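You operate a simulated robot arm through the tools that you are given. There is no shell and no other tool. Be economical: measure what you need, move in short steps, check, and stop when the job is done.

You are at the controls of a simulated robot arm. One attempt, no reset.

JOB
Turn the grey knob under the packer shelf to 70. Take the slim pack with the yellow card and put it on the open bay belt. Take the slim pack with the white card and put it on the middle of the packer shelf. Take the orange roll and put it on the top of the out rollers. Put the can that says "DAY" from the top of the low grey box on the top of the cable bench and the can marked "early" on the red end of the packer shelf. Press the table blue button two times. Close the blue drawer of the supply table. Put the short grey guide block on the top of the side table. Put the blue can on the top of the long steel bench away on the top of the supply table. Stack the small white can labelled "corn" from the top of the long steel bench on top of the small white can that says "pears". Take the brown cards from the top of the steel bench and put it on the top of the long steel bench. Take the short brown guide block and leave it on the white bundle of blanks. The order is free. Set down upright: slim pack with the yellow card, slim pack with the white card, can, short grey guide block, blue can.
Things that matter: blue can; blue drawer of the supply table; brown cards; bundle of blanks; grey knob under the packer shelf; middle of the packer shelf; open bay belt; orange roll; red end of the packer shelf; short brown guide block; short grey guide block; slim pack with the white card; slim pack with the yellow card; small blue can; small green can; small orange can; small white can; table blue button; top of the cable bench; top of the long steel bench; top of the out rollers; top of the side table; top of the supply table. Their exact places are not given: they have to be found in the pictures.

The check looks at the end state, three seconds after you hand in, the way a careful person would. Anything else that was tipped, shoved, dropped, spilled or broken makes it a failure.

ROBOT AND FRAMES
A 6-joint arm with a fingered hand on a trunk, on a base that drives. Base frame: it is fixed to the floor where the robot stands at the start and does not move with it; the origin is under the middle of the robot, x ahead of it, y to its left, z up; the surface under the hand at the start is at about z = 0.979. Readings come in m, rad, newtons and seconds.
With the tool pointing down near the work surface it reaches from about 0.18 to 0.8 m from the robot's upright axis, wherever it stands. Its first joint turns from -2.897 to 2.897 rad. Places, roughly: blue can (8x8x11 cm) [8, 2.2, 1]; blue drawer of the supply table [5.8, 3.2, 0.7]; brown cards (6x9x3 cm) [10.5, 0, 0.9]; bundle of blanks [8, -4.25, 0.75]; grey knob under the packer shelf [0.5, 0, 0.9]; middle of the packer shelf [0.4, 0.4, 1]; open bay belt [-2.5, -1, 0.9]; orange roll [-3.75, 0.5, 0.75]; red end of the packer shelf [0.2, 0.6, 1]; short brown guide block [8, -4.75, 1]; short grey guide block [6.25, 3, 1]; slim pack with the white card [-1.5, -1.25, 1]; slim pack with the yellow card [-1.5, -1.25, 1]; small blue can, small green can, small orange can [0.25, 3, 1]; small white can [9, 1.5, 1]; table blue button [3.1, 3.6, 0.9]; top of the cable bench (32x20 cm) [2.26, 6.42, 0.9]; top of the long steel bench [8.6, 1.6, 0.9]; top of the out rollers [-5.4, 1.1, 0.9]; top of the side table [5.4, 4, 0.9]; top of the supply table [6.2, 3.3, 0.9]. Payload 4 kg.
Tool frame: the origin (TCP) lies between the finger pads and is the grasp point; the fingertips stand 0.02 m ahead of it; z points along the fingers, y is the line along which they close. Largest opening 0.14 m; the body of the gripper starts 0.054 m behind the TCP. The gripper is a hand of 3 fingers: y runs from the thumb to the fingers, the wrist lies at [0, 0, -0.215] in the tool frame, and closing takes about 1.5 s.
Orientation is that of the tool frame in the base frame, as a unit quaternion [w, x, y, z]. With the fingers straight down and closing along the base's y, the tool's x points along the base's -x, its y along +y and its z along -z.

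CONTROLS
- The arm moves only by the tool nudge_tool. Its argument "series" is a list of rows, each a list of 2 entries, a list of its own where there are three numbers: the shift along the base's x, y, z in m, then the turn, a rotation vector about the base's x, y, z in rad. In form: [[[tx, ty, tz], [ax, ay, az]], ...]. A call has 1 to 20 rows; each row is the pose to reach, as a shift and turn from the pose commanded when the call began. "jaw" is the closure, from 0 (fully open) to 1 (shut), set as the call begins (left out, the last holds). Rows are played at 5 a second. More than 0.05 m and 0.15 rad between two rows, or a gripper value outside its range, and nothing of the call is played. Where a pose cannot be reached the arm comes as near as it can. A force on the tool above 40 N (or 10 N above the force at the start of the call, whichever is more), or a blocked arm, ends the call early, and 0.2 s more pass. Each finger travels about 0.045 m/s and halts on what it meets, pressing with about 23 N; the grip force reading is that of the motor and also rises with nothing between the fingers. The clock runs only during rows and for 0.2 s after the last one: add rows that repeat a pose to give the fingers time. The reply holds the time, the measured pose of the TCP, the force on the tool along the base axes, the opening and the grip force, in the units named above and with some noise, with the torque about the TCP (base axes, N m) and any sound that the robot's microphone picked up.
- Cameras (640 x 400 px; columns grow to the right, rows downward): "scene" is now at [0.0577, 0.2195, 1.4585]; the picture's right is [0.33, -0.94, 0.00], its down [-0.63, -0.22, -0.75] and it looks along [0.70, 0.25, -0.67] (base axes); focal length 214 px, centre (320, 200). "wrist" rides on the gripper at [0.074, -0.043, -0.079] in the tool frame; the picture's right is [0.50, 0.87, 0.00], its down [-0.59, 0.34, -0.73] and it looks along [-0.64, 0.37, 0.68] (tool axes); focal length 275 px, centre (320, 200).
- grab_frame(camera): a new picture of that camera. The clock stands still meanwhile.
- raise_lower(by): slides the trunk up (or, below 0, down) by that many m; the arm and the scene camera ride with it, the base frame stays. It gives what a move gives, with no picture.
- steer(legs): drives the robot by 1 to 6 legs, each [ahead, left, turn to the left] in m, m and rad, along the robot's own axes; the way and the turn of a leg run together, so that a leg with both is an arc; at most 1.5 m and 3.142 rad a leg. The arm and the cameras ride along, it lands a little off, and it stops where it bumps. It gives what a move gives.
- curl_fingers(finger1, finger2, thumb_bend): sets how far each is bent, from 0 (flat) to 1 (curled in); at 0.3 the hand is open as for a grip, at 0.7 the pads meet at the TCP. One left out holds its place. A second passes; each finger stops where it meets its share of the squeeze, and holds until it gets a number again. A gripper value or a shape takes the hand back. It gives what a move gives, with no picture; readings hold the bend of each and the force on the fingers (four entries, about 0 where the hand has none), thumb and palm.
- hand_shape(shape): the hand has 3 fingers and takes this shape, open, in about a second: jaw (thumb against the fingers, like two jaws); tri (thumb and two fingers); tip (a fingertip pinch); poke (one finger out to press); point (the index stretched); flat (the hand flat); cup (the hand cupped); fist (a fist). The gripper value then closes the fingers along that shape, each until it touches; the sizes above hold for jaw. It gives what a move gives, with no picture.
- pan_tilt(pan, tilt): turns the head with the scene camera to pan (to the left, within 2.094 rad either way) and tilt (down, from -0.506 to 1.204), counted from straight ahead of the robot. It gives what a move gives.
- probe_pixels(camera, pixels): for up to 12 pixels [column, row] of the newest picture of that camera ("zoom" is the newest enlarged one), the place [x, y, z] in the base frame of the surface seen there, good to about 0.002 m. The clock stands still meanwhile.
- inspect(camera, box): a new picture of the part [left, top, right, bottom] of that camera's present view, enlarged. The clock stands still meanwhile.
- finish_job(): hands the job in; it is judged then, once.

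Keep the steps short. Do not move on a guess: measure, check each grasp and each placing, and mend mistakes. In all there are 371 turns and 332 pictures (those below and enlarged ones count). Leave the gripper open and the arm clear of the work at the hand-in unless told otherwise, and finish with a single line.

The tools are called as name(argument=value, ...) on one line, values as JSON. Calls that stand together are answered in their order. nudge_tool: Moves the arm, as the interface text tells. Its arguments: {"type":"object","properties":{"series":{"type":"array"},"jaw":{"type":"number"}},"required":["series"]} The other tools are called the same way: raise_lower (by) slides the trunk up or down; hand_shape (shape) gives the hand a shape; curl_fingers (finger1, finger2, thumb_bend) moves the fingers one by one; steer (legs) drives the base; pan_tilt (pan, tilt) turns the head that bears the scene camera; grab_frame (camera) takes a picture; probe_pixels (camera, pixels) gives the place of the surface under pixels of a picture; inspect (camera, box) takes an enlarged picture of a part of a camera's view; finish_job () hands the job in.

At the start:

```text
clock: 0.0
position: [0.4402, 0.1807, 1.2945]
ee_rot: [0.001, 0.0, 1.0, 0.0]
force: [0.0, -0.5, -1.1]
moment: [0.02, -0.05, -0.03]
gripper_width: 0.1401
gripper_force: 0.0
shape: jaw
bend: [0.3, 0.3, 0.3]
finger forces: [0.1, 0.1, 0.1, 0.0, 0.0, 0.1]
trunk travel left (down, up): [-0.05, 0.54]
robot x, y, heading: [0.0031, -0.0005, -0.0]
head pan, tilt: [0.342, 0.73]
```

scene: 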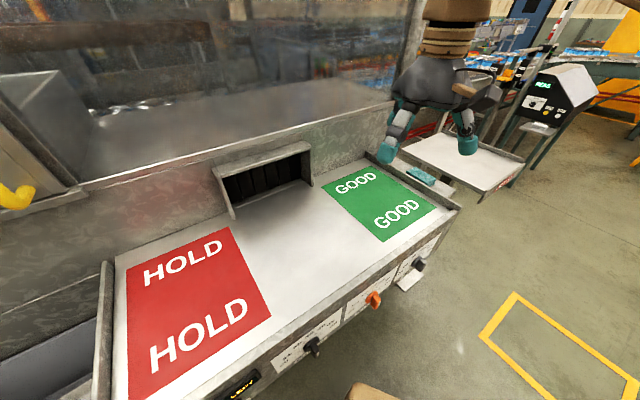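
wrist: 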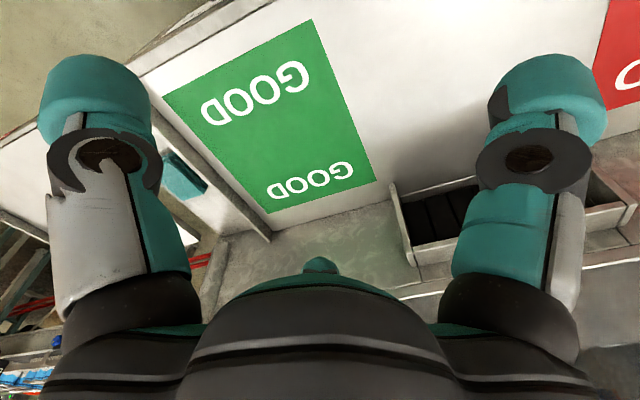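

I can see the packer shelf with red HOLD and green GOOD areas and three knobs on its front. I'll zoom in on the knobs first.

inspect(camera="scene", box=[200, 240, 460, 400])

probe_pixels(camera="scene", pixels=[[312, 346], [374, 300], [418, 264], [230, 260], [200, 310], [280, 260], [390, 200], [100, 390], [460, 205]])

```text
2.46 times, centred on (330, 320) of scene
```

zoom: 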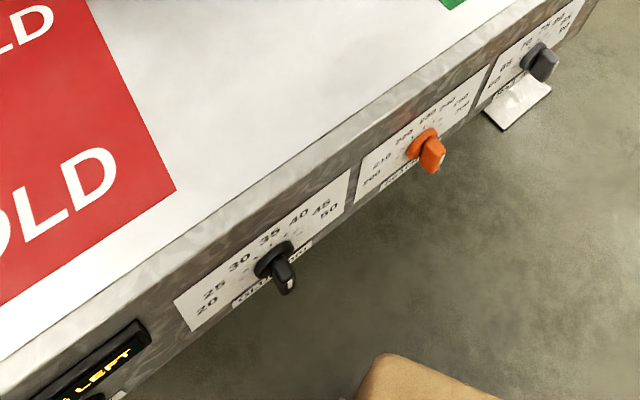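

```text
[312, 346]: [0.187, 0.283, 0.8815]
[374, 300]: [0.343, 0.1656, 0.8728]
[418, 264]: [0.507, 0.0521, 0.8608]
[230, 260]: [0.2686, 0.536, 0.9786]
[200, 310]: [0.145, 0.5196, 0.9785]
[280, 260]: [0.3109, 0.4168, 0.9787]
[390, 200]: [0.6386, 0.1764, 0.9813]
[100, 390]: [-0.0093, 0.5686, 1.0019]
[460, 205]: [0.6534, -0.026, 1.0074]
```

The grey knob sits at about (0.507, 0.05, 0.86) on a slanted front. I'll look to the right and behind for free floor before driving.

pan_tilt(pan=-0.8, tilt=0.5)

grab_frame(camera="scene")

pan_tilt(pan=-2.0, tilt=0.4)

grab_frame(camera="scene")

pan_tilt(pan=2.0, tilt=0.4)

grab_frame(camera="scene")

```text
clock: 1.4
position: [0.4399, 0.1783, 1.2947]
ee_rot: [-0.002, 0.0, 1.0, 0.0]
force: [-0.6, 0.8, 0.9]
moment: [0.01, 0.02, 0.02]
gripper_width: 0.1398
gripper_force: 0.1
shape: jaw
bend: [0.3, 0.3, 0.3]
finger forces: [0.0, 0.0, 0.0, 0.0, 0.0, 0.0]
trunk travel left (down, up): [-0.05, 0.54]
robot x, y, heading: [0.0031, -0.0045, 0.0]
head pan, tilt: [-0.799, 0.499]
```

```text
328 pictures are left
```

scene: 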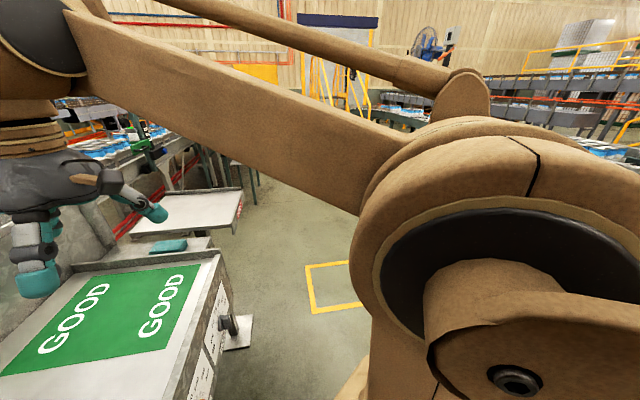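

```text
clock: 2.8
position: [0.4406, 0.1792, 1.2945]
ee_rot: [0.0, 0.0, 1.0, 0.0]
force: [0.2, 0.0, -0.7]
moment: [-0.01, -0.01, 0.03]
gripper_width: 0.1398
gripper_force: 0.1
shape: jaw
bend: [0.3, 0.3, 0.3]
finger forces: [0.0, 0.0, 0.1, 0.0, 0.0, 0.0]
trunk travel left (down, up): [-0.05, 0.54]
robot x, y, heading: [0.0032, -0.0066, -0.002]
head pan, tilt: [-2.0, 0.4]
```

```text
327 pictures are left
```

scene: 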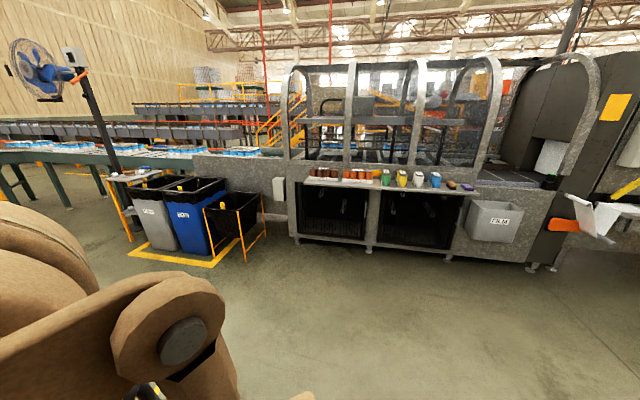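

```text
clock: 6.0
position: [0.4403, 0.1795, 1.2956]
ee_rot: [0.0, -0.001, 1.0, 0.0]
force: [-0.3, 0.1, -0.1]
moment: [0.01, 0.02, -0.01]
gripper_width: 0.1398
gripper_force: 0.0
shape: jaw
bend: [0.3, 0.3, 0.3]
finger forces: [0.0, 0.1, 0.1, 0.0, 0.1, 0.0]
trunk travel left (down, up): [-0.05, 0.54]
robot x, y, heading: [-0.0021, -0.0001, 0.004]
head pan, tilt: [2.0, 0.4]
```

```text
326 pictures are left
```

scene: 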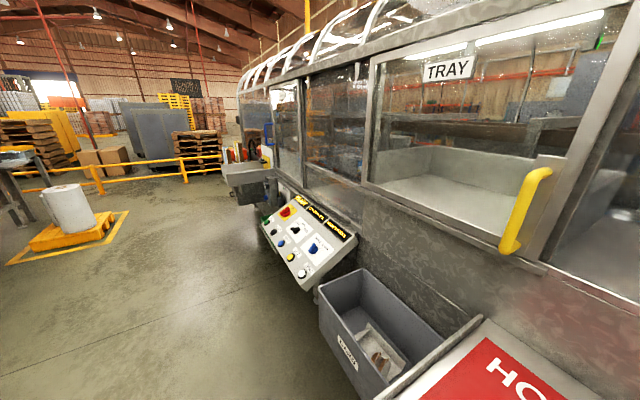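

Floor to the right is free. I'll move back-right and turn to face the shelf front squarely.

steer(legs=[[0.065, -0.56, 0], [0, 0, 0.945]])

pan_tilt(pan=0.1, tilt=0.7)

grab_frame(camera="scene")

grab_frame(camera="wrist")

```text
clock: 11.6
position: [0.1947, -0.1033, 1.2948]
ee_rot: [0.0, -0.437, 0.9, 0.0]
force: [0.7, 0.2, 0.2]
moment: [-0.05, -0.01, -0.01]
gripper_width: 0.14
gripper_force: 0.1
shape: jaw
bend: [0.3, 0.3, 0.3]
finger forces: [0.0, 0.1, 0.0, 0.0, 0.1, 0.1]
trunk travel left (down, up): [-0.05, 0.54]
robot x, y, heading: [0.0616, -0.5613, 0.903]
head pan, tilt: [2.0, 0.4]
```

```text
clock: 13.5
position: [0.1939, -0.1042, 1.2945]
ee_rot: [0.001, -0.437, 0.9, 0.0]
force: [-0.6, 0.2, 0.1]
moment: [-0.02, -0.02, 0.0]
gripper_width: 0.1401
gripper_force: 0.1
shape: jaw
bend: [0.3, 0.3, 0.3]
finger forces: [0.0, 0.0, 0.0, 0.0, 0.1, 0.0]
trunk travel left (down, up): [-0.05, 0.54]
robot x, y, heading: [0.0667, -0.5609, 0.904]
head pan, tilt: [0.099, 0.7]
```

```text
325 pictures are left
```

scene: 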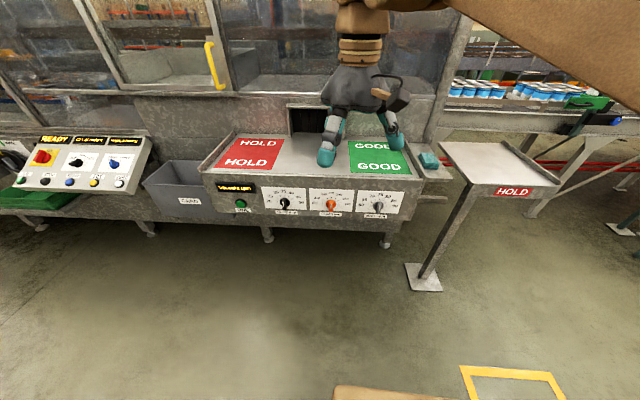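

```text
324 pictures are left
```

wrist: 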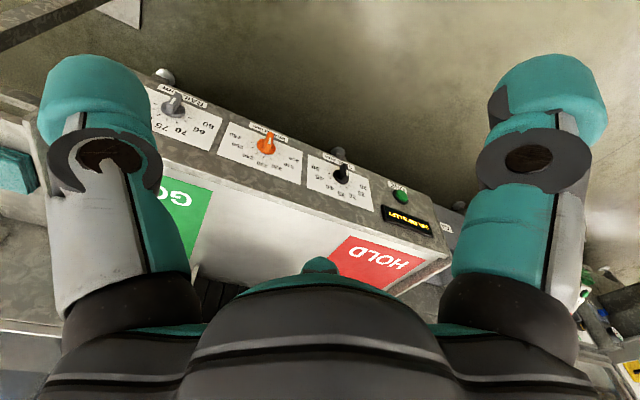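

inspect(camera="scene", box=[350, 182, 410, 220])

probe_pixels(camera="zoom", pixels=[[290, 230], [60, 300], [60, 120], [590, 120], [570, 300], [280, 270], [230, 240], [360, 300]])

```text
10.53 times, centred on (380, 201) of scene
```

zoom: 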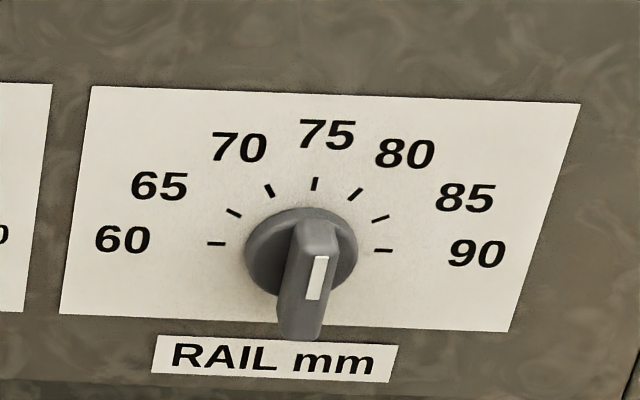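

```text
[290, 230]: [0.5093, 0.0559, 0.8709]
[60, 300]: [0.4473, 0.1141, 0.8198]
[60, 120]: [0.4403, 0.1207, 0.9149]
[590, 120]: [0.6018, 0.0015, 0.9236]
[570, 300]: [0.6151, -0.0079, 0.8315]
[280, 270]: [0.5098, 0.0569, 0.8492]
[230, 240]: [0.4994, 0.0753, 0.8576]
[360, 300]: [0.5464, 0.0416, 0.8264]
```

The scale runs 60 (left) to 90 (right); the knob pointer appears near the top. I'll probe the knob shape more.

probe_pixels(camera="zoom", pixels=[[300, 328], [318, 262], [314, 295], [252, 245], [352, 250], [310, 214], [340, 290], [265, 285], [295, 290], [330, 235], [217, 243], [384, 250]])

```text
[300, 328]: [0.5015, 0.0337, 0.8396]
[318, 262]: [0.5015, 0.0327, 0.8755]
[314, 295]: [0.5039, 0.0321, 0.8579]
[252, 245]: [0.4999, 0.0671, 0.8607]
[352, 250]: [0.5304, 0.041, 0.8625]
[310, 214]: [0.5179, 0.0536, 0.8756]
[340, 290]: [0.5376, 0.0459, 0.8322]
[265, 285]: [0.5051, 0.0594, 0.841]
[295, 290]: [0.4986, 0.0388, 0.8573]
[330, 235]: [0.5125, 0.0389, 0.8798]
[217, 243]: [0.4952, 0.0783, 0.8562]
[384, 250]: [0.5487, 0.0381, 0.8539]
```

The knob handle is a vertical bar, front face at about (0.502, 0.033), with the pointer up (about 75). I'll align the yaw with the shelf, then pitch the tool horizontal in front of the knob.

nudge_tool(series=[[[0, 0, 0], [0, 0, 0.037]]])

nudge_tool(series=[[[0.0215, 0.0035, -0.0398], [0.1155, -0.084, 0]], [[0.0431, 0.0069, -0.0795], [0.231, -0.168, 0]], [[0.0646, 0.0104, -0.1193], [0.3466, -0.2519, 0]], [[0.0862, 0.0138, -0.1591], [0.4621, -0.3359, 0]], [[0.1077, 0.0173, -0.1989], [0.5776, -0.4198, 0]], [[0.1293, 0.0207, -0.2386], [0.6931, -0.5038, 0]], [[0.1508, 0.0242, -0.2784], [0.8087, -0.5878, 0]], [[0.1724, 0.0276, -0.3182], [0.9242, -0.6717, 0]], [[0.1939, 0.0311, -0.358], [1.0397, -0.7557, 0]], [[0.2155, 0.0345, -0.3977], [1.1552, -0.8397, 0]], [[0.237, 0.038, -0.4375], [1.2708, -0.9236, 0]], [[0.237, 0.038, -0.4375], [1.2708, -0.9236, 0]]])

grab_frame(camera="wrist")

```text
clock: 13.9
position: [0.1949, -0.1048, 1.2945]
ee_rot: [0.001, -0.454, 0.891, 0.0]
force: [0.8, -0.6, 0.4]
moment: [0.02, 0.01, -0.01]
gripper_width: 0.1399
gripper_force: 0.1
shape: jaw
bend: [0.3, 0.3, 0.3]
finger forces: [0.1, 0.0, 0.1, 0.0, 0.0, 0.0]
trunk travel left (down, up): [-0.05, 0.54]
robot x, y, heading: [0.0615, -0.562, 0.903]
head pan, tilt: [0.099, 0.7]
```

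```text
clock: 16.5
position: [0.4896, 0.0144, 0.9403]
ee_rot: [0.635, -0.331, 0.625, 0.31]
force: [0.1, 0.7, 0.3]
moment: [0.07, 0.08, -0.02]
gripper_width: 0.1397
gripper_force: 0.0
shape: jaw
bend: [0.3, 0.3, 0.3]
finger forces: [0.1, 0.1, 0.1, 0.0, 0.0, 0.1]
out of reach, approached as far as the arm can: row 9, 10, 11, 12
trunk travel left (down, up): [-0.05, 0.54]
robot x, y, heading: [0.0613, -0.5643, 0.907]
head pan, tilt: [0.099, 0.7]
```

```text
322 pictures are left
```

wrist: 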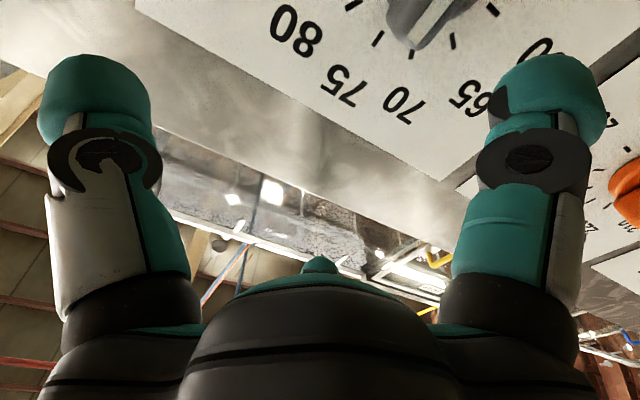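

The horizontal pose that near to the robot was out of reach. I'll back the robot 0.12 m and lower the trunk to get working room.

steer(legs=[[-0.12, 0, 0]])

raise_lower(by=-0.05)

nudge_tool(series=[[[0, 0, 0], [0, 0, 0]]])

```text
clock: 17.7
position: [0.4102, -0.0816, 0.9417]
ee_rot: [0.629, -0.321, 0.63, 0.322]
force: [-0.1, 0.8, -0.1]
moment: [-0.01, -0.02, 0.02]
gripper_width: 0.14
gripper_force: 0.0
shape: jaw
bend: [0.3, 0.3, 0.3]
finger forces: [0.0, 0.1, 0.0, 0.1, 0.0, 0.0]
trunk travel left (down, up): [-0.05, 0.54]
robot x, y, heading: [-0.0107, -0.6567, 0.913]
head pan, tilt: [0.099, 0.7]
```

```text
clock: 18.6
position: [0.4106, -0.0807, 0.8903]
ee_rot: [0.629, -0.321, 0.63, 0.322]
force: [0.2, 0.2, 0.3]
moment: [-0.01, -0.02, 0.04]
gripper_width: 0.14
gripper_force: 0.1
shape: jaw
bend: [0.3, 0.3, 0.3]
finger forces: [0.1, 0.0, 0.0, 0.0, 0.0, 0.1]
trunk travel left (down, up): [0.0, 0.59]
robot x, y, heading: [-0.0133, -0.656, 0.904]
head pan, tilt: [0.099, 0.7]
```

```text
clock: 19.0
position: [0.4113, -0.081, 0.8913]
ee_rot: [0.63, -0.322, 0.629, 0.322]
force: [0.4, -0.7, -0.5]
moment: [-0.01, 0.0, 0.03]
gripper_width: 0.1401
gripper_force: 0.0
shape: jaw
bend: [0.3, 0.3, 0.3]
finger forces: [0.0, 0.0, 0.0, 0.0, 0.0, 0.1]
trunk travel left (down, up): [0.0, 0.59]
robot x, y, heading: [-0.0149, -0.6564, 0.909]
head pan, tilt: [0.099, 0.7]
```

Orientation is now horizontal along the shelf normal. Next I go to 5 cm in front of the knob and look with the wrist camera.

nudge_tool(series=[[[0.02, 0.024, -0.011], [0, 0, 0]], [[0.04, 0.048, -0.022], [0, 0, 0]], [[0.0606, 0.0721, -0.034], [0, 0, 0]], [[0.0606, 0.0721, -0.034], [0, 0, 0]]])

grab_frame(camera="wrist")

inspect(camera="scene", box=[340, 160, 400, 198])

```text
clock: 20.0
position: [0.4691, -0.0085, 0.8569]
ee_rot: [0.628, -0.322, 0.631, 0.322]
force: [-0.1, -1.2, -0.2]
moment: [0.0, 0.01, 0.01]
gripper_width: 0.14
gripper_force: 0.0
shape: jaw
bend: [0.3, 0.3, 0.3]
finger forces: [0.0, 0.0, 0.1, 0.0, 0.0, 0.1]
trunk travel left (down, up): [0.0, 0.59]
robot x, y, heading: [-0.0119, -0.6529, 0.908]
head pan, tilt: [0.099, 0.7]
```

```text
321 pictures are left
```

wrist: 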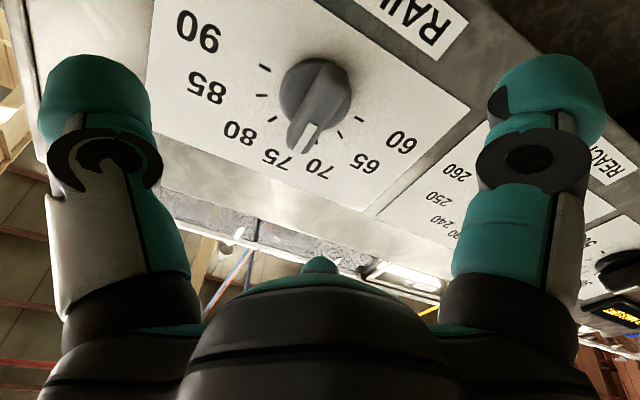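

```text
10.53 times, centred on (370, 179) of scene
```

zoom: 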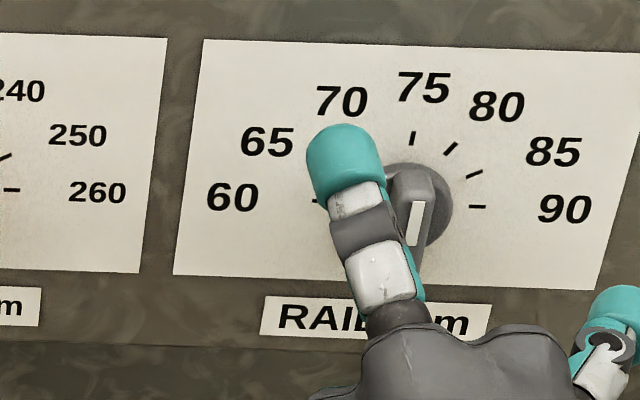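

Clear view: pointer sits near 75. I'll measure the bar and ticks in the wrist picture.

inspect(camera="wrist", box=[220, 30, 420, 190])

probe_pixels(camera="wrist", pixels=[[264, 68], [374, 151], [261, 95], [310, 135], [312, 130], [304, 148], [322, 72], [298, 145], [272, 118], [283, 136], [330, 155]])

```text
2.50 times, centred on (320, 110) of wrist
```

zoom: 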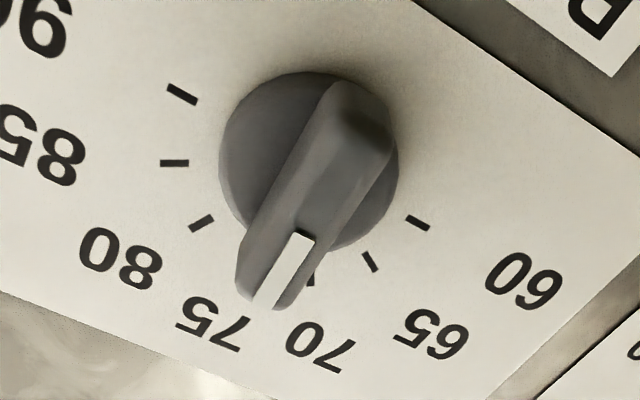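

```text
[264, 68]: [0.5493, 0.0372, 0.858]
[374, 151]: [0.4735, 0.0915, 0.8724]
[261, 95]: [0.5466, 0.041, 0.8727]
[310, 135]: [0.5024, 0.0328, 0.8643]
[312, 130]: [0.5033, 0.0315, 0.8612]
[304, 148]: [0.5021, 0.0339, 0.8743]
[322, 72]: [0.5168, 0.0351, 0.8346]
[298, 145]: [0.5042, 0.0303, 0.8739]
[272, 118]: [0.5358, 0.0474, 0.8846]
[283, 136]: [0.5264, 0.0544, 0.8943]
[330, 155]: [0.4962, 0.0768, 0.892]
```

probe_pixels(camera="zoom", pixels=[[302, 240], [268, 298], [285, 268], [345, 145], [365, 130], [182, 94], [418, 223], [311, 281], [370, 262], [200, 223], [175, 163], [320, 190]])

```text
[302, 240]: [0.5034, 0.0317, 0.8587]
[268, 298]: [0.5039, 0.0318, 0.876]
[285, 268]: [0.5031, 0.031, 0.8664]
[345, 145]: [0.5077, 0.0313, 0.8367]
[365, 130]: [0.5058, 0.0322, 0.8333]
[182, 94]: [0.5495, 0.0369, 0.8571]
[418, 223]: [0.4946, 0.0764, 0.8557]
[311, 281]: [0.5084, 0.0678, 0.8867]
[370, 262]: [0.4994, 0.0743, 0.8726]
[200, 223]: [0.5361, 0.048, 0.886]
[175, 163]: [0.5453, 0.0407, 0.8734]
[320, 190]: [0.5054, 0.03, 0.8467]
```

The pointer is exactly at 75; 70 is 30° counter-clockwise. I'll advance so the pads straddle the bar, then close.

nudge_tool(series=[[[0.0115, 0.013, 0], [0, 0, 0]], [[0.022, 0.025, 0], [0, 0, 0]], [[0.033, 0.038, 0], [0, 0, 0]], [[0.033, 0.038, 0], [0, 0, 0]]])

nudge_tool(series=[[[0, 0, 0], [0, 0, 0]], [[0, 0, 0], [0, 0, 0]], [[0, 0, 0], [0, 0, 0]], [[0, 0, 0], [0, 0, 0]], [[0, 0, 0], [0, 0, 0]], [[0, 0, 0], [0, 0, 0]], [[0, 0, 0], [0, 0, 0]], [[0, 0, 0], [0, 0, 0]], [[0, 0, 0], [0, 0, 0]], [[0, 0, 0], [0, 0, 0]]], jaw=1)

grab_frame(camera="wrist")

```text
clock: 21.0
position: [0.5033, 0.0294, 0.856]
ee_rot: [0.629, -0.322, 0.63, 0.322]
force: [-0.3, -0.5, -0.6]
moment: [0.0, -0.04, 0.0]
gripper_width: 0.14
gripper_force: 0.1
shape: jaw
bend: [0.3, 0.3, 0.3]
finger forces: [0.0, 0.1, 0.1, 0.0, 0.1, 0.0]
trunk travel left (down, up): [0.0, 0.59]
robot x, y, heading: [-0.0162, -0.6551, 0.905]
head pan, tilt: [0.099, 0.7]
```

```text
clock: 23.2
position: [0.5015, 0.0305, 0.8559]
ee_rot: [0.629, -0.322, 0.63, 0.322]
force: [-6.0, 5.4, 0.0]
moment: [-0.01, 0.0, 0.02]
gripper_width: 0.0241
gripper_force: 22.7
shape: jaw
bend: [0.45, 0.45, 0.58]
finger forces: [18.1, 18.5, 0.1, 0.0, 29.1, 0.0]
trunk travel left (down, up): [0.0, 0.59]
robot x, y, heading: [-0.013, -0.6576, 0.907]
head pan, tilt: [0.099, 0.7]
```

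```text
318 pictures are left
```

wrist: 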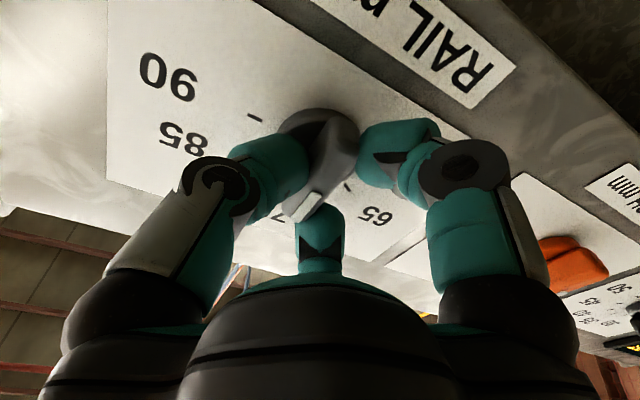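

Gripped. Now turn 30° counter-clockwise about the knob axis.

nudge_tool(series=[[[0, 0, 0], [-0.0616, -0.0847, 0]], [[0, 0, 0], [-0.1232, -0.1694, 0]], [[0, 0, 0], [-0.1848, -0.2542, 0]], [[0, 0, 0], [-0.2464, -0.3389, 0]], [[0, 0, 0], [-0.308, -0.4236, 0]], [[0, 0, 0], [-0.308, -0.4236, 0]]])

nudge_tool(series=[[[0, 0, 0], [0, 0, 0]], [[0, 0, 0], [0, 0, 0]], [[0, 0, 0], [0, 0, 0]], [[0, 0, 0], [0, 0, 0]], [[0, 0, 0], [0, 0, 0]], [[0, 0, 0], [0, 0, 0]], [[0, 0, 0], [0, 0, 0]], [[0, 0, 0], [0, 0, 0]]], jaw=0)

inspect(camera="wrist", box=[220, 60, 420, 220])

```text
clock: 24.6
position: [0.5019, 0.0311, 0.8566]
ee_rot: [0.688, -0.475, 0.53, 0.145]
force: [-20.3, -1.7, -20.0]
moment: [-0.12, 0.13, 0.31]
gripper_width: 0.0243
gripper_force: 23.2
shape: jaw
bend: [0.45, 0.46, 0.58]
finger forces: [24.7, 28.3, 0.1, 0.0, 29.6, 0.1]
trunk travel left (down, up): [0.0, 0.59]
robot x, y, heading: [-0.0105, -0.6565, 0.903]
head pan, tilt: [0.099, 0.7]
```

```text
clock: 26.4
position: [0.5017, 0.0286, 0.8566]
ee_rot: [0.688, -0.474, 0.53, 0.145]
force: [0.3, 0.5, -0.2]
moment: [-0.03, 0.02, -0.02]
gripper_width: 0.1401
gripper_force: 0.0
shape: jaw
bend: [0.3, 0.3, 0.3]
finger forces: [0.1, 0.1, 0.0, 0.1, 0.1, 0.0]
trunk travel left (down, up): [0.0, 0.59]
robot x, y, heading: [-0.0111, -0.6566, 0.908]
head pan, tilt: [0.099, 0.7]
```

```text
2.50 times, centred on (320, 140) of wrist
```

zoom: 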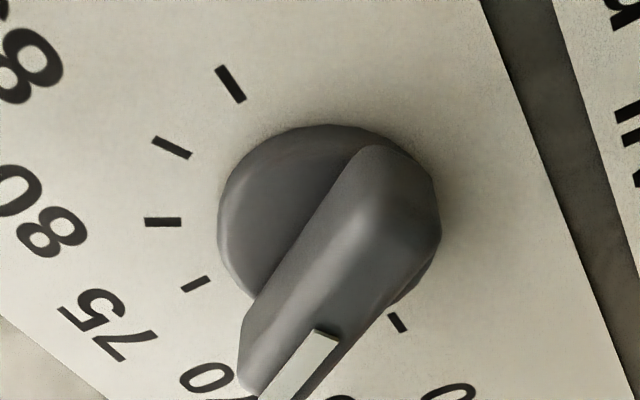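

Released. Back off and measure the pointer against the 70 tick.

nudge_tool(series=[[[-0.0196, -0.027, 0], [0, 0, 0]], [[-0.0392, -0.054, 0], [0, 0, 0]], [[-0.0588, -0.0809, 0], [0, 0, 0]], [[-0.0588, -0.0809, 0], [0, 0, 0]]])

inspect(camera="wrist", box=[220, 0, 420, 160])

grab_frame(camera="scene")

```text
clock: 27.4
position: [0.4426, -0.0503, 0.8585]
ee_rot: [0.689, -0.473, 0.53, 0.144]
force: [-0.2, 0.5, -0.5]
moment: [0.02, 0.01, -0.01]
gripper_width: 0.14
gripper_force: 0.1
shape: jaw
bend: [0.3, 0.3, 0.3]
finger forces: [0.1, 0.1, 0.0, 0.0, 0.0, 0.0]
trunk travel left (down, up): [0.0, 0.59]
robot x, y, heading: [-0.0099, -0.6555, 0.906]
head pan, tilt: [0.099, 0.7]
```

```text
2.50 times, centred on (320, 80) of wrist
```

zoom: 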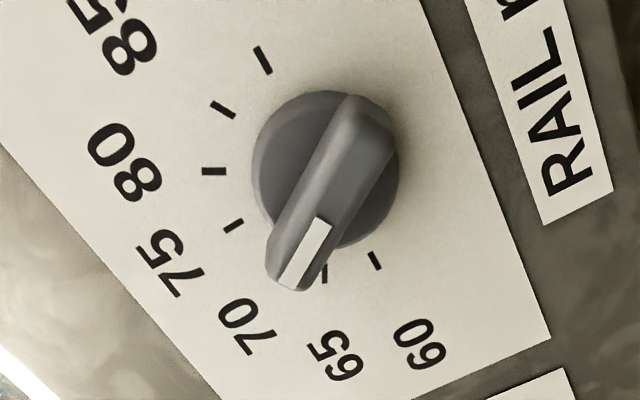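

```text
315 pictures are left
```

scene: 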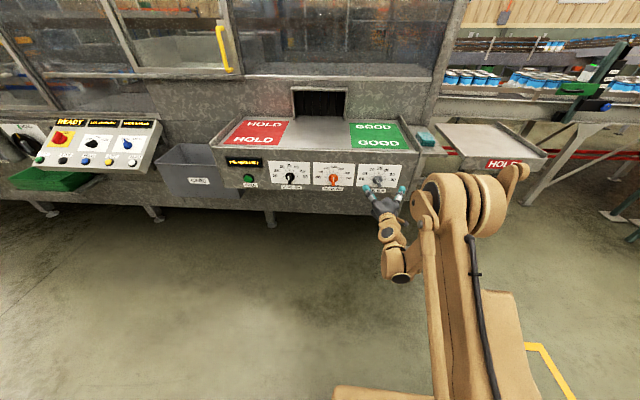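

probe_pixels(camera="zoom", pixels=[[319, 222], [286, 284], [304, 252], [355, 150], [375, 120], [263, 60], [375, 261], [325, 272], [233, 226]])

inspect(camera="scene", box=[350, 155, 410, 193])

```text
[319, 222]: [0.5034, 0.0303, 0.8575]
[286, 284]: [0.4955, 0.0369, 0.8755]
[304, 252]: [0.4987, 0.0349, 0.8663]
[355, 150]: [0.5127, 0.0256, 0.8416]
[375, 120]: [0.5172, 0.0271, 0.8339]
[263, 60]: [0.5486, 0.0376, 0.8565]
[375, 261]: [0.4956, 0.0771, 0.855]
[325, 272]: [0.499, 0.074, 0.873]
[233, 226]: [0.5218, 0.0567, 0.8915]
```

```text
10.53 times, centred on (380, 174) of scene
```

zoom: 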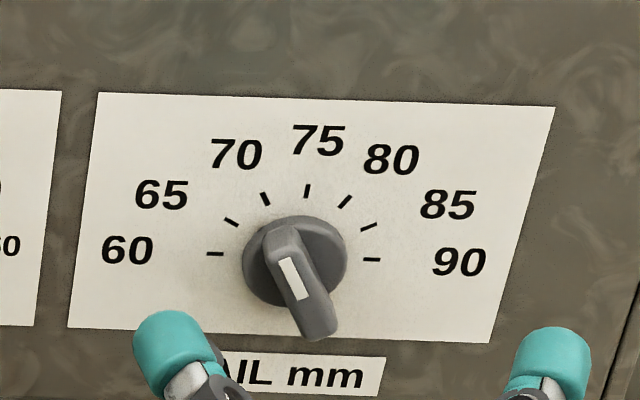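

Pointer measures 30° left of vertical: exactly 70. Knob done. I now restore the arm to a downward carrying pose.

nudge_tool(series=[[[0, 0, 0], [0.0616, 0.0847, 0]], [[0, 0, 0], [0.1232, 0.1694, 0]], [[0, 0, 0], [0.1848, 0.2542, 0]], [[0, 0, 0], [0.2464, 0.3389, 0]], [[0, 0, 0], [0.308, 0.4236, 0]]])

nudge_tool(series=[[[-0.0107, -0.0147, 0.0364], [-0.1155, 0.084, 0]], [[-0.0214, -0.0294, 0.0728], [-0.231, 0.168, 0]], [[-0.0321, -0.0441, 0.1092], [-0.3466, 0.2519, 0]], [[-0.0428, -0.0588, 0.1456], [-0.4621, 0.3359, 0]], [[-0.0535, -0.0735, 0.182], [-0.5776, 0.4198, 0]], [[-0.0642, -0.0882, 0.2184], [-0.6931, 0.5038, 0]], [[-0.0749, -0.1029, 0.2548], [-0.8087, 0.5878, 0]], [[-0.0856, -0.1176, 0.2912], [-0.9242, 0.6717, 0]], [[-0.0963, -0.1323, 0.3276], [-1.0397, 0.7557, 0]], [[-0.107, -0.147, 0.364], [-1.1552, 0.8397, 0]], [[-0.1177, -0.1617, 0.4004], [-1.2708, 0.9236, 0]], [[-0.1177, -0.1617, 0.4004], [-1.2708, 0.9236, 0]]])

pan_tilt(pan=2.0, tilt=0.45)

grab_frame(camera="scene")

```text
clock: 28.6
position: [0.4444, -0.0518, 0.8565]
ee_rot: [0.628, -0.322, 0.631, 0.323]
force: [0.3, -0.2, -0.1]
moment: [0.0, -0.03, -0.05]
gripper_width: 0.1401
gripper_force: 0.0
shape: jaw
bend: [0.3, 0.3, 0.3]
finger forces: [0.1, 0.1, 0.0, 0.0, 0.0, 0.1]
trunk travel left (down, up): [0.0, 0.59]
robot x, y, heading: [-0.0111, -0.6558, 0.908]
head pan, tilt: [0.099, 0.7]
```

```text
clock: 31.2
position: [0.3264, -0.2132, 1.2562]
ee_rot: [-0.001, -0.453, 0.892, 0.0]
force: [-0.2, 0.2, 0.4]
moment: [0.0, -0.02, 0.04]
gripper_width: 0.14
gripper_force: 0.1
shape: jaw
bend: [0.3, 0.3, 0.3]
finger forces: [0.0, 0.0, 0.1, 0.1, 0.1, 0.1]
out of reach, approached as far as the arm can: row 1
trunk travel left (down, up): [0.0, 0.59]
robot x, y, heading: [-0.0132, -0.6554, 0.912]
head pan, tilt: [0.099, 0.7]
```

```text
clock: 33.1
position: [0.3269, -0.2137, 1.2566]
ee_rot: [-0.001, -0.453, 0.891, 0.002]
force: [0.8, 0.6, 0.7]
moment: [-0.01, -0.02, -0.04]
gripper_width: 0.1399
gripper_force: 0.0
shape: jaw
bend: [0.3, 0.3, 0.3]
finger forces: [0.0, 0.0, 0.0, 0.1, 0.1, 0.0]
trunk travel left (down, up): [0.0, 0.59]
robot x, y, heading: [-0.0115, -0.6577, 0.909]
head pan, tilt: [2.0, 0.45]
```

```text
313 pictures are left
```

scene: 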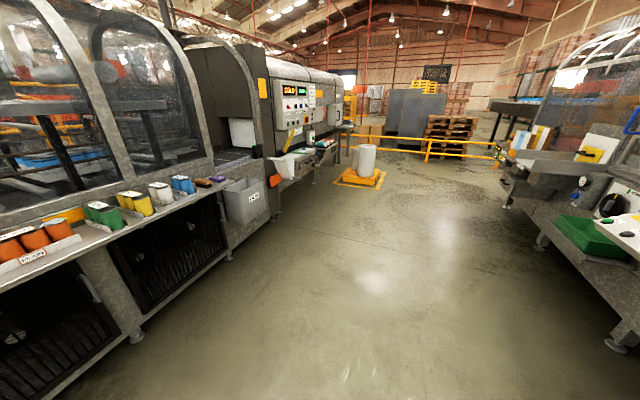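

inspect(camera="scene", box=[0, 150, 240, 300])

probe_pixels(camera="scene", pixels=[[104, 215], [138, 200], [163, 195], [185, 185], [35, 240], [65, 240], [100, 235], [220, 175], [295, 175], [330, 145], [360, 180]])

```text
2.67 times, centred on (120, 225) of scene
```

zoom: 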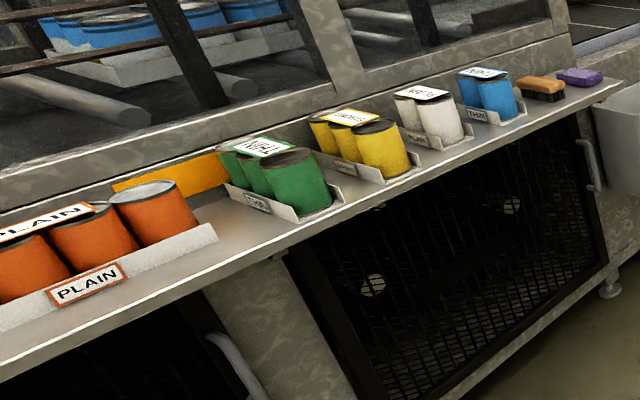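

```text
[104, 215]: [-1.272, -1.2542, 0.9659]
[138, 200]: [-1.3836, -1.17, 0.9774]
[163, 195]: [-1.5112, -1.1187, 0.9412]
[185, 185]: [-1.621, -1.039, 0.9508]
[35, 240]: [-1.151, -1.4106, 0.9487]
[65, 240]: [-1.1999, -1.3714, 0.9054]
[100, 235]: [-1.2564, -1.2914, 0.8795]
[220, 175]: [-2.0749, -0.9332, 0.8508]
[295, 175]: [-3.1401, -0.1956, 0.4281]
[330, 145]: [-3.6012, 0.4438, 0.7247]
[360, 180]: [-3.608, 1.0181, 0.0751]
```

The slim packs stand on the opposite ledge. I'll drive in front of them, keeping distance, and turn to face them.

steer(legs=[[-0.48, 0.88, 0], [0, 0, -1.55], [0, 0, -1.48]])

pan_tilt(pan=0.3, tilt=0.6)

grab_frame(camera="scene")

```text
clock: 45.6
position: [-1.2762, -0.966, 1.2557]
ee_rot: [0.0, 0.864, 0.504, 0.001]
force: [-0.5, 0.1, -0.4]
moment: [0.02, -0.03, 0.02]
gripper_width: 0.1399
gripper_force: 0.0
shape: jaw
bend: [0.3, 0.3, 0.3]
finger forces: [0.1, 0.1, 0.1, 0.0, 0.1, 0.0]
trunk travel left (down, up): [0.0, 0.59]
robot x, y, heading: [-0.9885, -0.4873, -2.121]
head pan, tilt: [2.0, 0.45]
```

```text
clock: 47.4
position: [-1.2762, -0.9656, 1.2562]
ee_rot: [0.001, 0.864, 0.504, 0.002]
force: [-0.4, 0.5, 0.3]
moment: [-0.01, -0.01, 0.02]
gripper_width: 0.1401
gripper_force: 0.1
shape: jaw
bend: [0.3, 0.3, 0.3]
finger forces: [0.0, 0.0, 0.0, 0.1, 0.0, 0.0]
trunk travel left (down, up): [0.0, 0.59]
robot x, y, heading: [-0.9881, -0.4805, -2.122]
head pan, tilt: [0.3, 0.6]
```

```text
311 pictures are left
```

scene: 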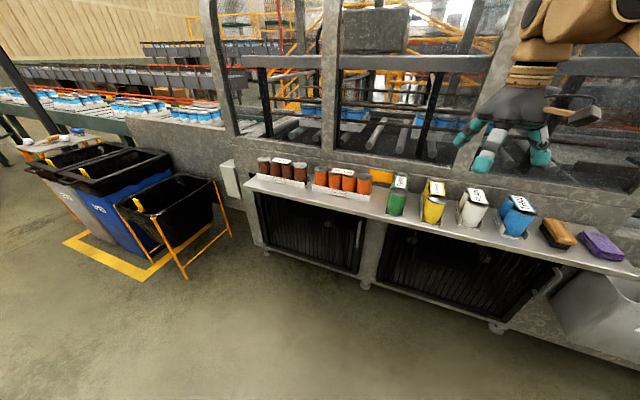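

inspect(camera="scene", box=[370, 160, 550, 250])

inspect(camera="scene", box=[240, 140, 420, 240])

```text
3.56 times, centred on (460, 205) of scene
```

zoom: 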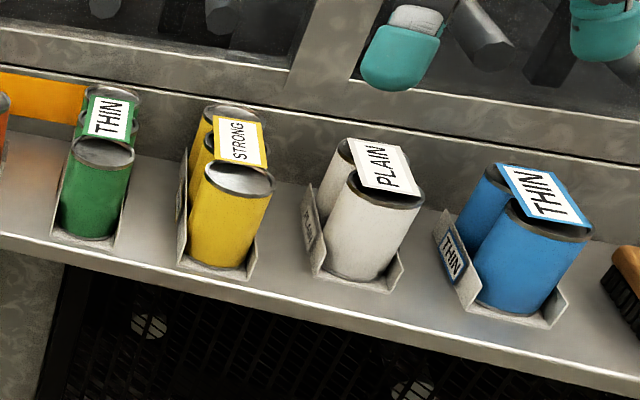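

```text
3.56 times, centred on (330, 190) of scene
```

zoom: 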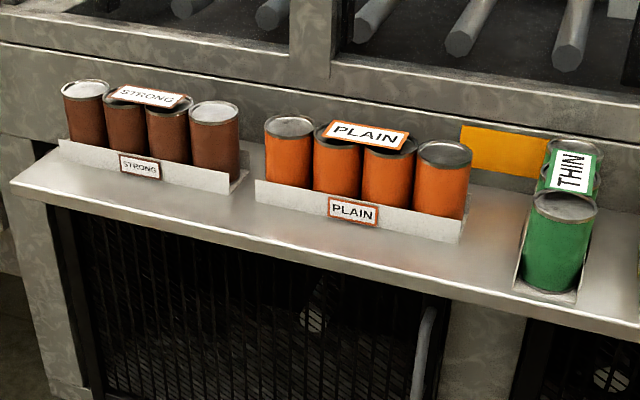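

Yellow STRONG pack and white PLAIN pack identified. I'll measure both.

inspect(camera="scene", box=[410, 165, 510, 245])

probe_pixels(camera="scene", pixels=[[437, 210], [425, 191], [432, 197], [440, 187], [430, 233], [452, 235], [471, 222], [470, 200], [483, 212], [458, 235], [493, 240], [420, 230]])

```text
5.00 times, centred on (460, 205) of scene
```

zoom: 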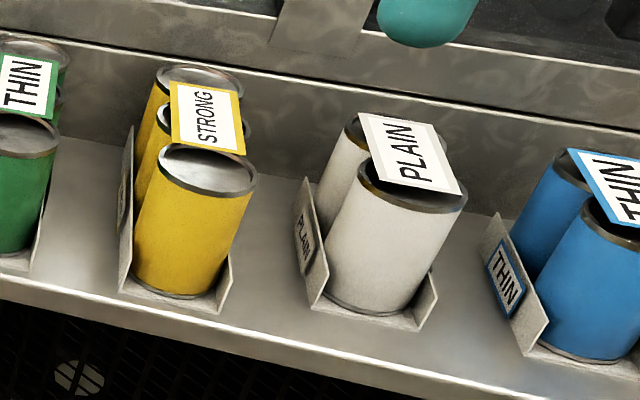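

```text
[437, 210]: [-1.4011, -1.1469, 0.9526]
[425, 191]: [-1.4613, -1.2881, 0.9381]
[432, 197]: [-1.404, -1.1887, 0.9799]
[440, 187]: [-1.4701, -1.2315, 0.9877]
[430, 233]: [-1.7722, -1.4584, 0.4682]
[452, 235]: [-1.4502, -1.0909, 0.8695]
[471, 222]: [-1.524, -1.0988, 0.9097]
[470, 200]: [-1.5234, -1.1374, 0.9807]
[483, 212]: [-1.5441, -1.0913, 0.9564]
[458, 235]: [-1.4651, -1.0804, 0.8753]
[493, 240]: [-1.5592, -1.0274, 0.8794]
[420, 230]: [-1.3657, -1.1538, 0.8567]
```

probe_pixels(camera="zoom", pixels=[[162, 160], [252, 180], [205, 190], [165, 75], [238, 85], [200, 68], [362, 185], [462, 200], [410, 208], [350, 128], [385, 118], [415, 150]])

probe_pixels(camera="zoom", pixels=[[122, 290], [220, 305], [130, 130], [313, 305], [420, 320], [302, 185], [270, 280], [436, 285], [230, 270], [210, 110], [275, 180], [90, 200]])

```text
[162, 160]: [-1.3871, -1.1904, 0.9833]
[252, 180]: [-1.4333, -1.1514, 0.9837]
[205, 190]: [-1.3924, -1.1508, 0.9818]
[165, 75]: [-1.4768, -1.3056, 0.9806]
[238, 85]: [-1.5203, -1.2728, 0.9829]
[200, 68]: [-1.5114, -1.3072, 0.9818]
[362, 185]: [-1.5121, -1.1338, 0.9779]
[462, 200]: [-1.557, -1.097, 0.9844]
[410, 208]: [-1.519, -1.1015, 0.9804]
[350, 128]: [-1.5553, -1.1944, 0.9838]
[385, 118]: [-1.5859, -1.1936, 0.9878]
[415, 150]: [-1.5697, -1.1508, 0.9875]
```

```text
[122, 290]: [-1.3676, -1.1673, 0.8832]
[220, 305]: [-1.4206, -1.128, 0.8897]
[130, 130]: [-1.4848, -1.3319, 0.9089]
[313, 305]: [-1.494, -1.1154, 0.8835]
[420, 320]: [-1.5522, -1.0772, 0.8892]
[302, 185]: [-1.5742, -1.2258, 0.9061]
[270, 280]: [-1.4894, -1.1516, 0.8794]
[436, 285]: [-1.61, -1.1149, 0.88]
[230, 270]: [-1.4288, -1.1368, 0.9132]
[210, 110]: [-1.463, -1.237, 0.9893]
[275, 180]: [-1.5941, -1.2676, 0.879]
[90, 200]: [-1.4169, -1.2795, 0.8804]
```

Both packs are aligned with the ledge: yellow centred about (-1.455, -1.229), white (-1.558, -1.147), tops at 0.984. I'll square up and drive closer.

steer(legs=[[0.25, 0, 0], [0, 0, -0.077]])

pan_tilt(pan=0.0, tilt=0.8)

grab_frame(camera="scene")

```text
clock: 49.7
position: [-1.4455, -1.1588, 1.2563]
ee_rot: [0.001, 0.883, 0.469, 0.001]
force: [-0.3, -0.1, -0.4]
moment: [-0.04, 0.03, 0.0]
gripper_width: 0.1399
gripper_force: 0.1
shape: jaw
bend: [0.3, 0.3, 0.3]
finger forces: [0.1, 0.1, 0.1, 0.1, 0.1, 0.0]
trunk travel left (down, up): [0.0, 0.59]
robot x, y, heading: [-1.1224, -0.7006, -2.197]
head pan, tilt: [0.3, 0.6]
```

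```text
clock: 50.5
position: [-1.4468, -1.1592, 1.2556]
ee_rot: [0.001, 0.883, 0.47, 0.001]
force: [-0.2, 0.8, 0.2]
moment: [-0.03, 0.02, 0.0]
gripper_width: 0.1401
gripper_force: 0.0
shape: jaw
bend: [0.3, 0.3, 0.3]
finger forces: [0.1, 0.0, 0.0, 0.2, 0.1, 0.1]
trunk travel left (down, up): [0.0, 0.59]
robot x, y, heading: [-1.1212, -0.7056, -2.197]
head pan, tilt: [0.0, 0.799]
```

```text
307 pictures are left
```

scene: 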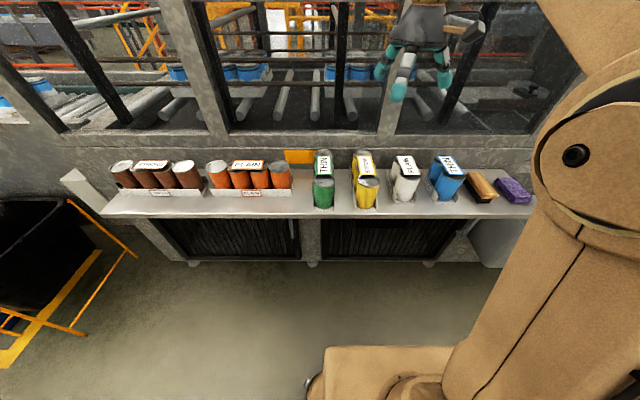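

inspect(camera="scene", box=[300, 140, 460, 220])

probe_pixels(camera="zoom", pixels=[[228, 165], [308, 180], [225, 55], [295, 60], [375, 160], [470, 165], [265, 100], [425, 95], [230, 265], [300, 265], [370, 245], [455, 245]])

```text
4.00 times, centred on (380, 180) of scene
```

zoom: 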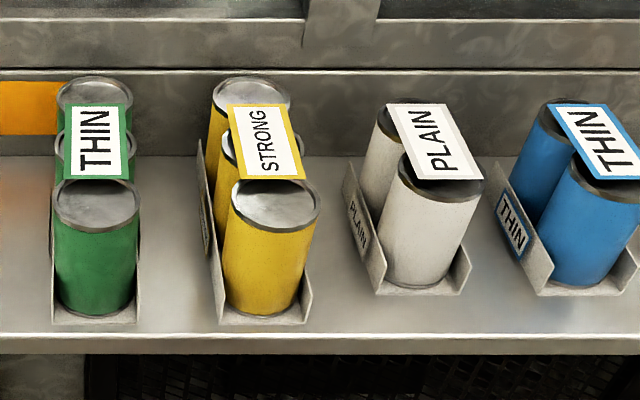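

```text
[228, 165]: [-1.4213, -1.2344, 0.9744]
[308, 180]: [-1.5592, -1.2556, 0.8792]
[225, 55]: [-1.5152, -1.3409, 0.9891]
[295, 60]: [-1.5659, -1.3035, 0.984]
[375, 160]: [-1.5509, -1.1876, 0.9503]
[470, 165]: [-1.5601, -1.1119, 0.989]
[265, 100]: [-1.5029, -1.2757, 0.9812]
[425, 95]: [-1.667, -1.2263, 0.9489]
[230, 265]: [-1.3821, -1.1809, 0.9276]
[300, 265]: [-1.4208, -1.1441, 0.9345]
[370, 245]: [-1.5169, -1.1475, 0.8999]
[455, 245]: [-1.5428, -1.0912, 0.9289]
```

probe_pixels(camera="zoom", pixels=[[240, 205], [314, 208], [276, 220], [218, 97], [285, 98], [250, 85], [402, 180], [480, 190], [440, 196], [382, 118], [212, 320], [305, 322]])

probe_pixels(camera="zoom", pixels=[[378, 292], [462, 293], [345, 170], [200, 145], [130, 318], [55, 318], [60, 100], [528, 290], [420, 350]])

```text
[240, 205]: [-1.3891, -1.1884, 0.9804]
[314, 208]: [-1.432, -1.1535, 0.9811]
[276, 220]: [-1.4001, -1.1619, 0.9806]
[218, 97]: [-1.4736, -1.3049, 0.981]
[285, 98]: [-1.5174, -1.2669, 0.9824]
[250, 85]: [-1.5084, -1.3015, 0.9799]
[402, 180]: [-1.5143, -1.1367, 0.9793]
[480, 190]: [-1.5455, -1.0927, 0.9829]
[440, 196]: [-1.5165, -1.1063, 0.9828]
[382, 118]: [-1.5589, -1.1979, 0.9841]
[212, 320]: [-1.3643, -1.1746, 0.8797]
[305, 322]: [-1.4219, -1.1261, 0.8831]
```

```text
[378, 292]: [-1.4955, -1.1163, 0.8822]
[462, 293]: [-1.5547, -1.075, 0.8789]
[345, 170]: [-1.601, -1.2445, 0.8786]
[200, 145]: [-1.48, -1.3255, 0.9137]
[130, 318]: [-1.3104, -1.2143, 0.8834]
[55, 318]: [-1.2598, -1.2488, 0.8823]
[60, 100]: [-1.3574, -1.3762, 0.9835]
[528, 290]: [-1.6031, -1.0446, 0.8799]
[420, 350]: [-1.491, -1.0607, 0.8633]
```

Yellow pack centre refined to (-1.453, -1.2285). I'll partially close the jaw to fit the gaps, align, and descend above it first.

nudge_tool(series=[[[-0.006, -0.035, 0], [0, 0, -0.044]], [[-0.006, -0.069, 0], [0, 0, -0.044]], [[-0.006, -0.069, -0.045], [0, 0, -0.044]], [[-0.006, -0.069, -0.09], [0, 0, -0.044]], [[-0.006, -0.069, -0.135], [0, 0, -0.044]], [[-0.006, -0.069, -0.175], [0, 0, -0.044]], [[-0.006, -0.069, -0.175], [0, 0, -0.044]]], jaw=0.3)

grab_frame(camera="wrist")

inspect(camera="scene", box=[280, 60, 480, 220])

```text
clock: 52.1
position: [-1.4523, -1.2306, 1.0807]
ee_rot: [0.0, 0.893, 0.45, 0.002]
force: [-0.2, -0.3, -0.3]
moment: [-0.01, 0.02, 0.0]
gripper_width: 0.0985
gripper_force: 0.1
shape: jaw
bend: [0.26, 0.26, 0.25]
finger forces: [0.0, 0.0, 0.0, 0.1, 0.0, 0.0]
trunk travel left (down, up): [0.0, 0.59]
robot x, y, heading: [-1.1239, -0.7033, -2.197]
head pan, tilt: [0.0, 0.799]
```

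```text
305 pictures are left
```

wrist: 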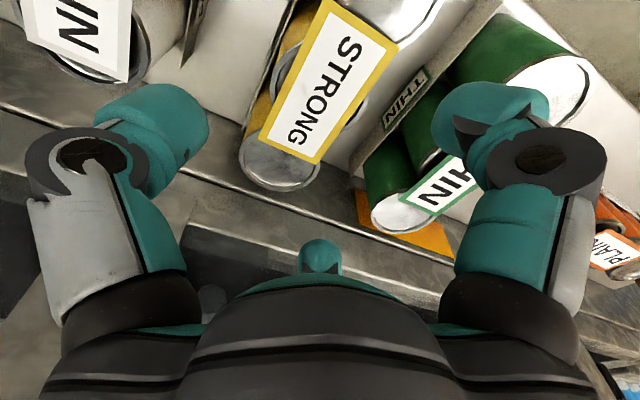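

```text
2.50 times, centred on (380, 140) of scene
```

zoom: 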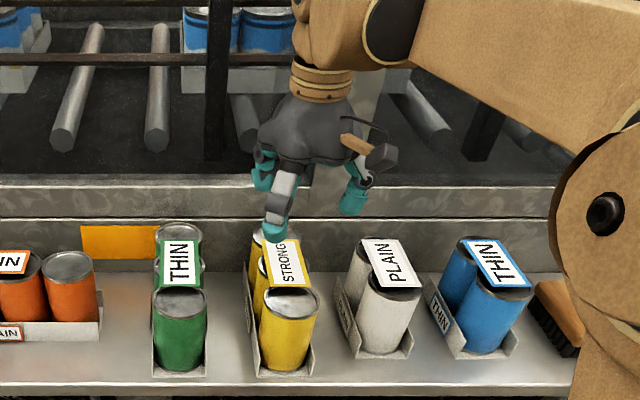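

Aligned. Fingers fit the gaps either side; descending to z 0.953 and closing.

nudge_tool(series=[[[0, 0.002, -0.04], [0, 0, 0]], [[0, 0.002, -0.08], [0, 0, 0]], [[0, 0.002, -0.11], [0, 0, 0]], [[0, 0.002, -0.127], [0, 0, 0]], [[0, 0.002, -0.127], [0, 0, 0]]])

nudge_tool(series=[[[0, 0, 0], [0, 0, 0]], [[0, 0, 0], [0, 0, 0]], [[0, 0, 0], [0, 0, 0]], [[0, 0, 0], [0, 0, 0]], [[0, 0, 0], [0, 0, 0]], [[0, 0, 0], [0, 0, 0]], [[0, 0, 0], [0, 0, 0]], [[0, 0, 0], [0, 0, 0]]], jaw=1)

grab_frame(camera="wrist")

```text
clock: 52.7
position: [-1.4513, -1.2245, 1.0038]
ee_rot: [0.003, 0.894, 0.449, 0.001]
force: [-1.6, -0.8, 29.8]
moment: [-0.57, -0.74, -0.05]
gripper_width: 0.0975
gripper_force: 0.0
shape: jaw
bend: [0.24, 0.24, 0.25]
finger forces: [15.0, 15.1, 0.1, 0.0, 0.1, 0.0]
trunk travel left (down, up): [0.0, 0.59]
robot x, y, heading: [-1.1217, -0.7006, -2.194]
head pan, tilt: [0.0, 0.799]
stopped in row 3: the force on the tool passed its limit at 72 N (the readings are from after the stop); the commanded pose is now the measured one
```

```text
clock: 53.5
position: [-1.4527, -1.2229, 1.0057]
ee_rot: [0.001, 0.894, 0.449, 0.0]
force: [-10.2, 10.9, 8.4]
moment: [0.21, 0.28, 0.0]
gripper_width: 0.0508
gripper_force: 16.2
shape: jaw
bend: [0.36, 0.37, 0.45]
finger forces: [0.0, 0.0, 0.0, 0.0, 20.7, 0.0]
trunk travel left (down, up): [0.0, 0.59]
robot x, y, heading: [-1.1244, -0.707, -2.201]
head pan, tilt: [0.0, 0.799]
stopped in row 4: the force on the tool passed its limit at 41 N (the readings are from after the stop); the commanded pose is now the measured one
```

```text
303 pictures are left
```

wrist: 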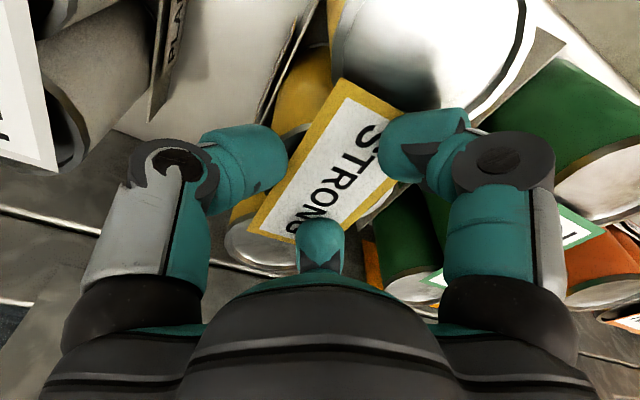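

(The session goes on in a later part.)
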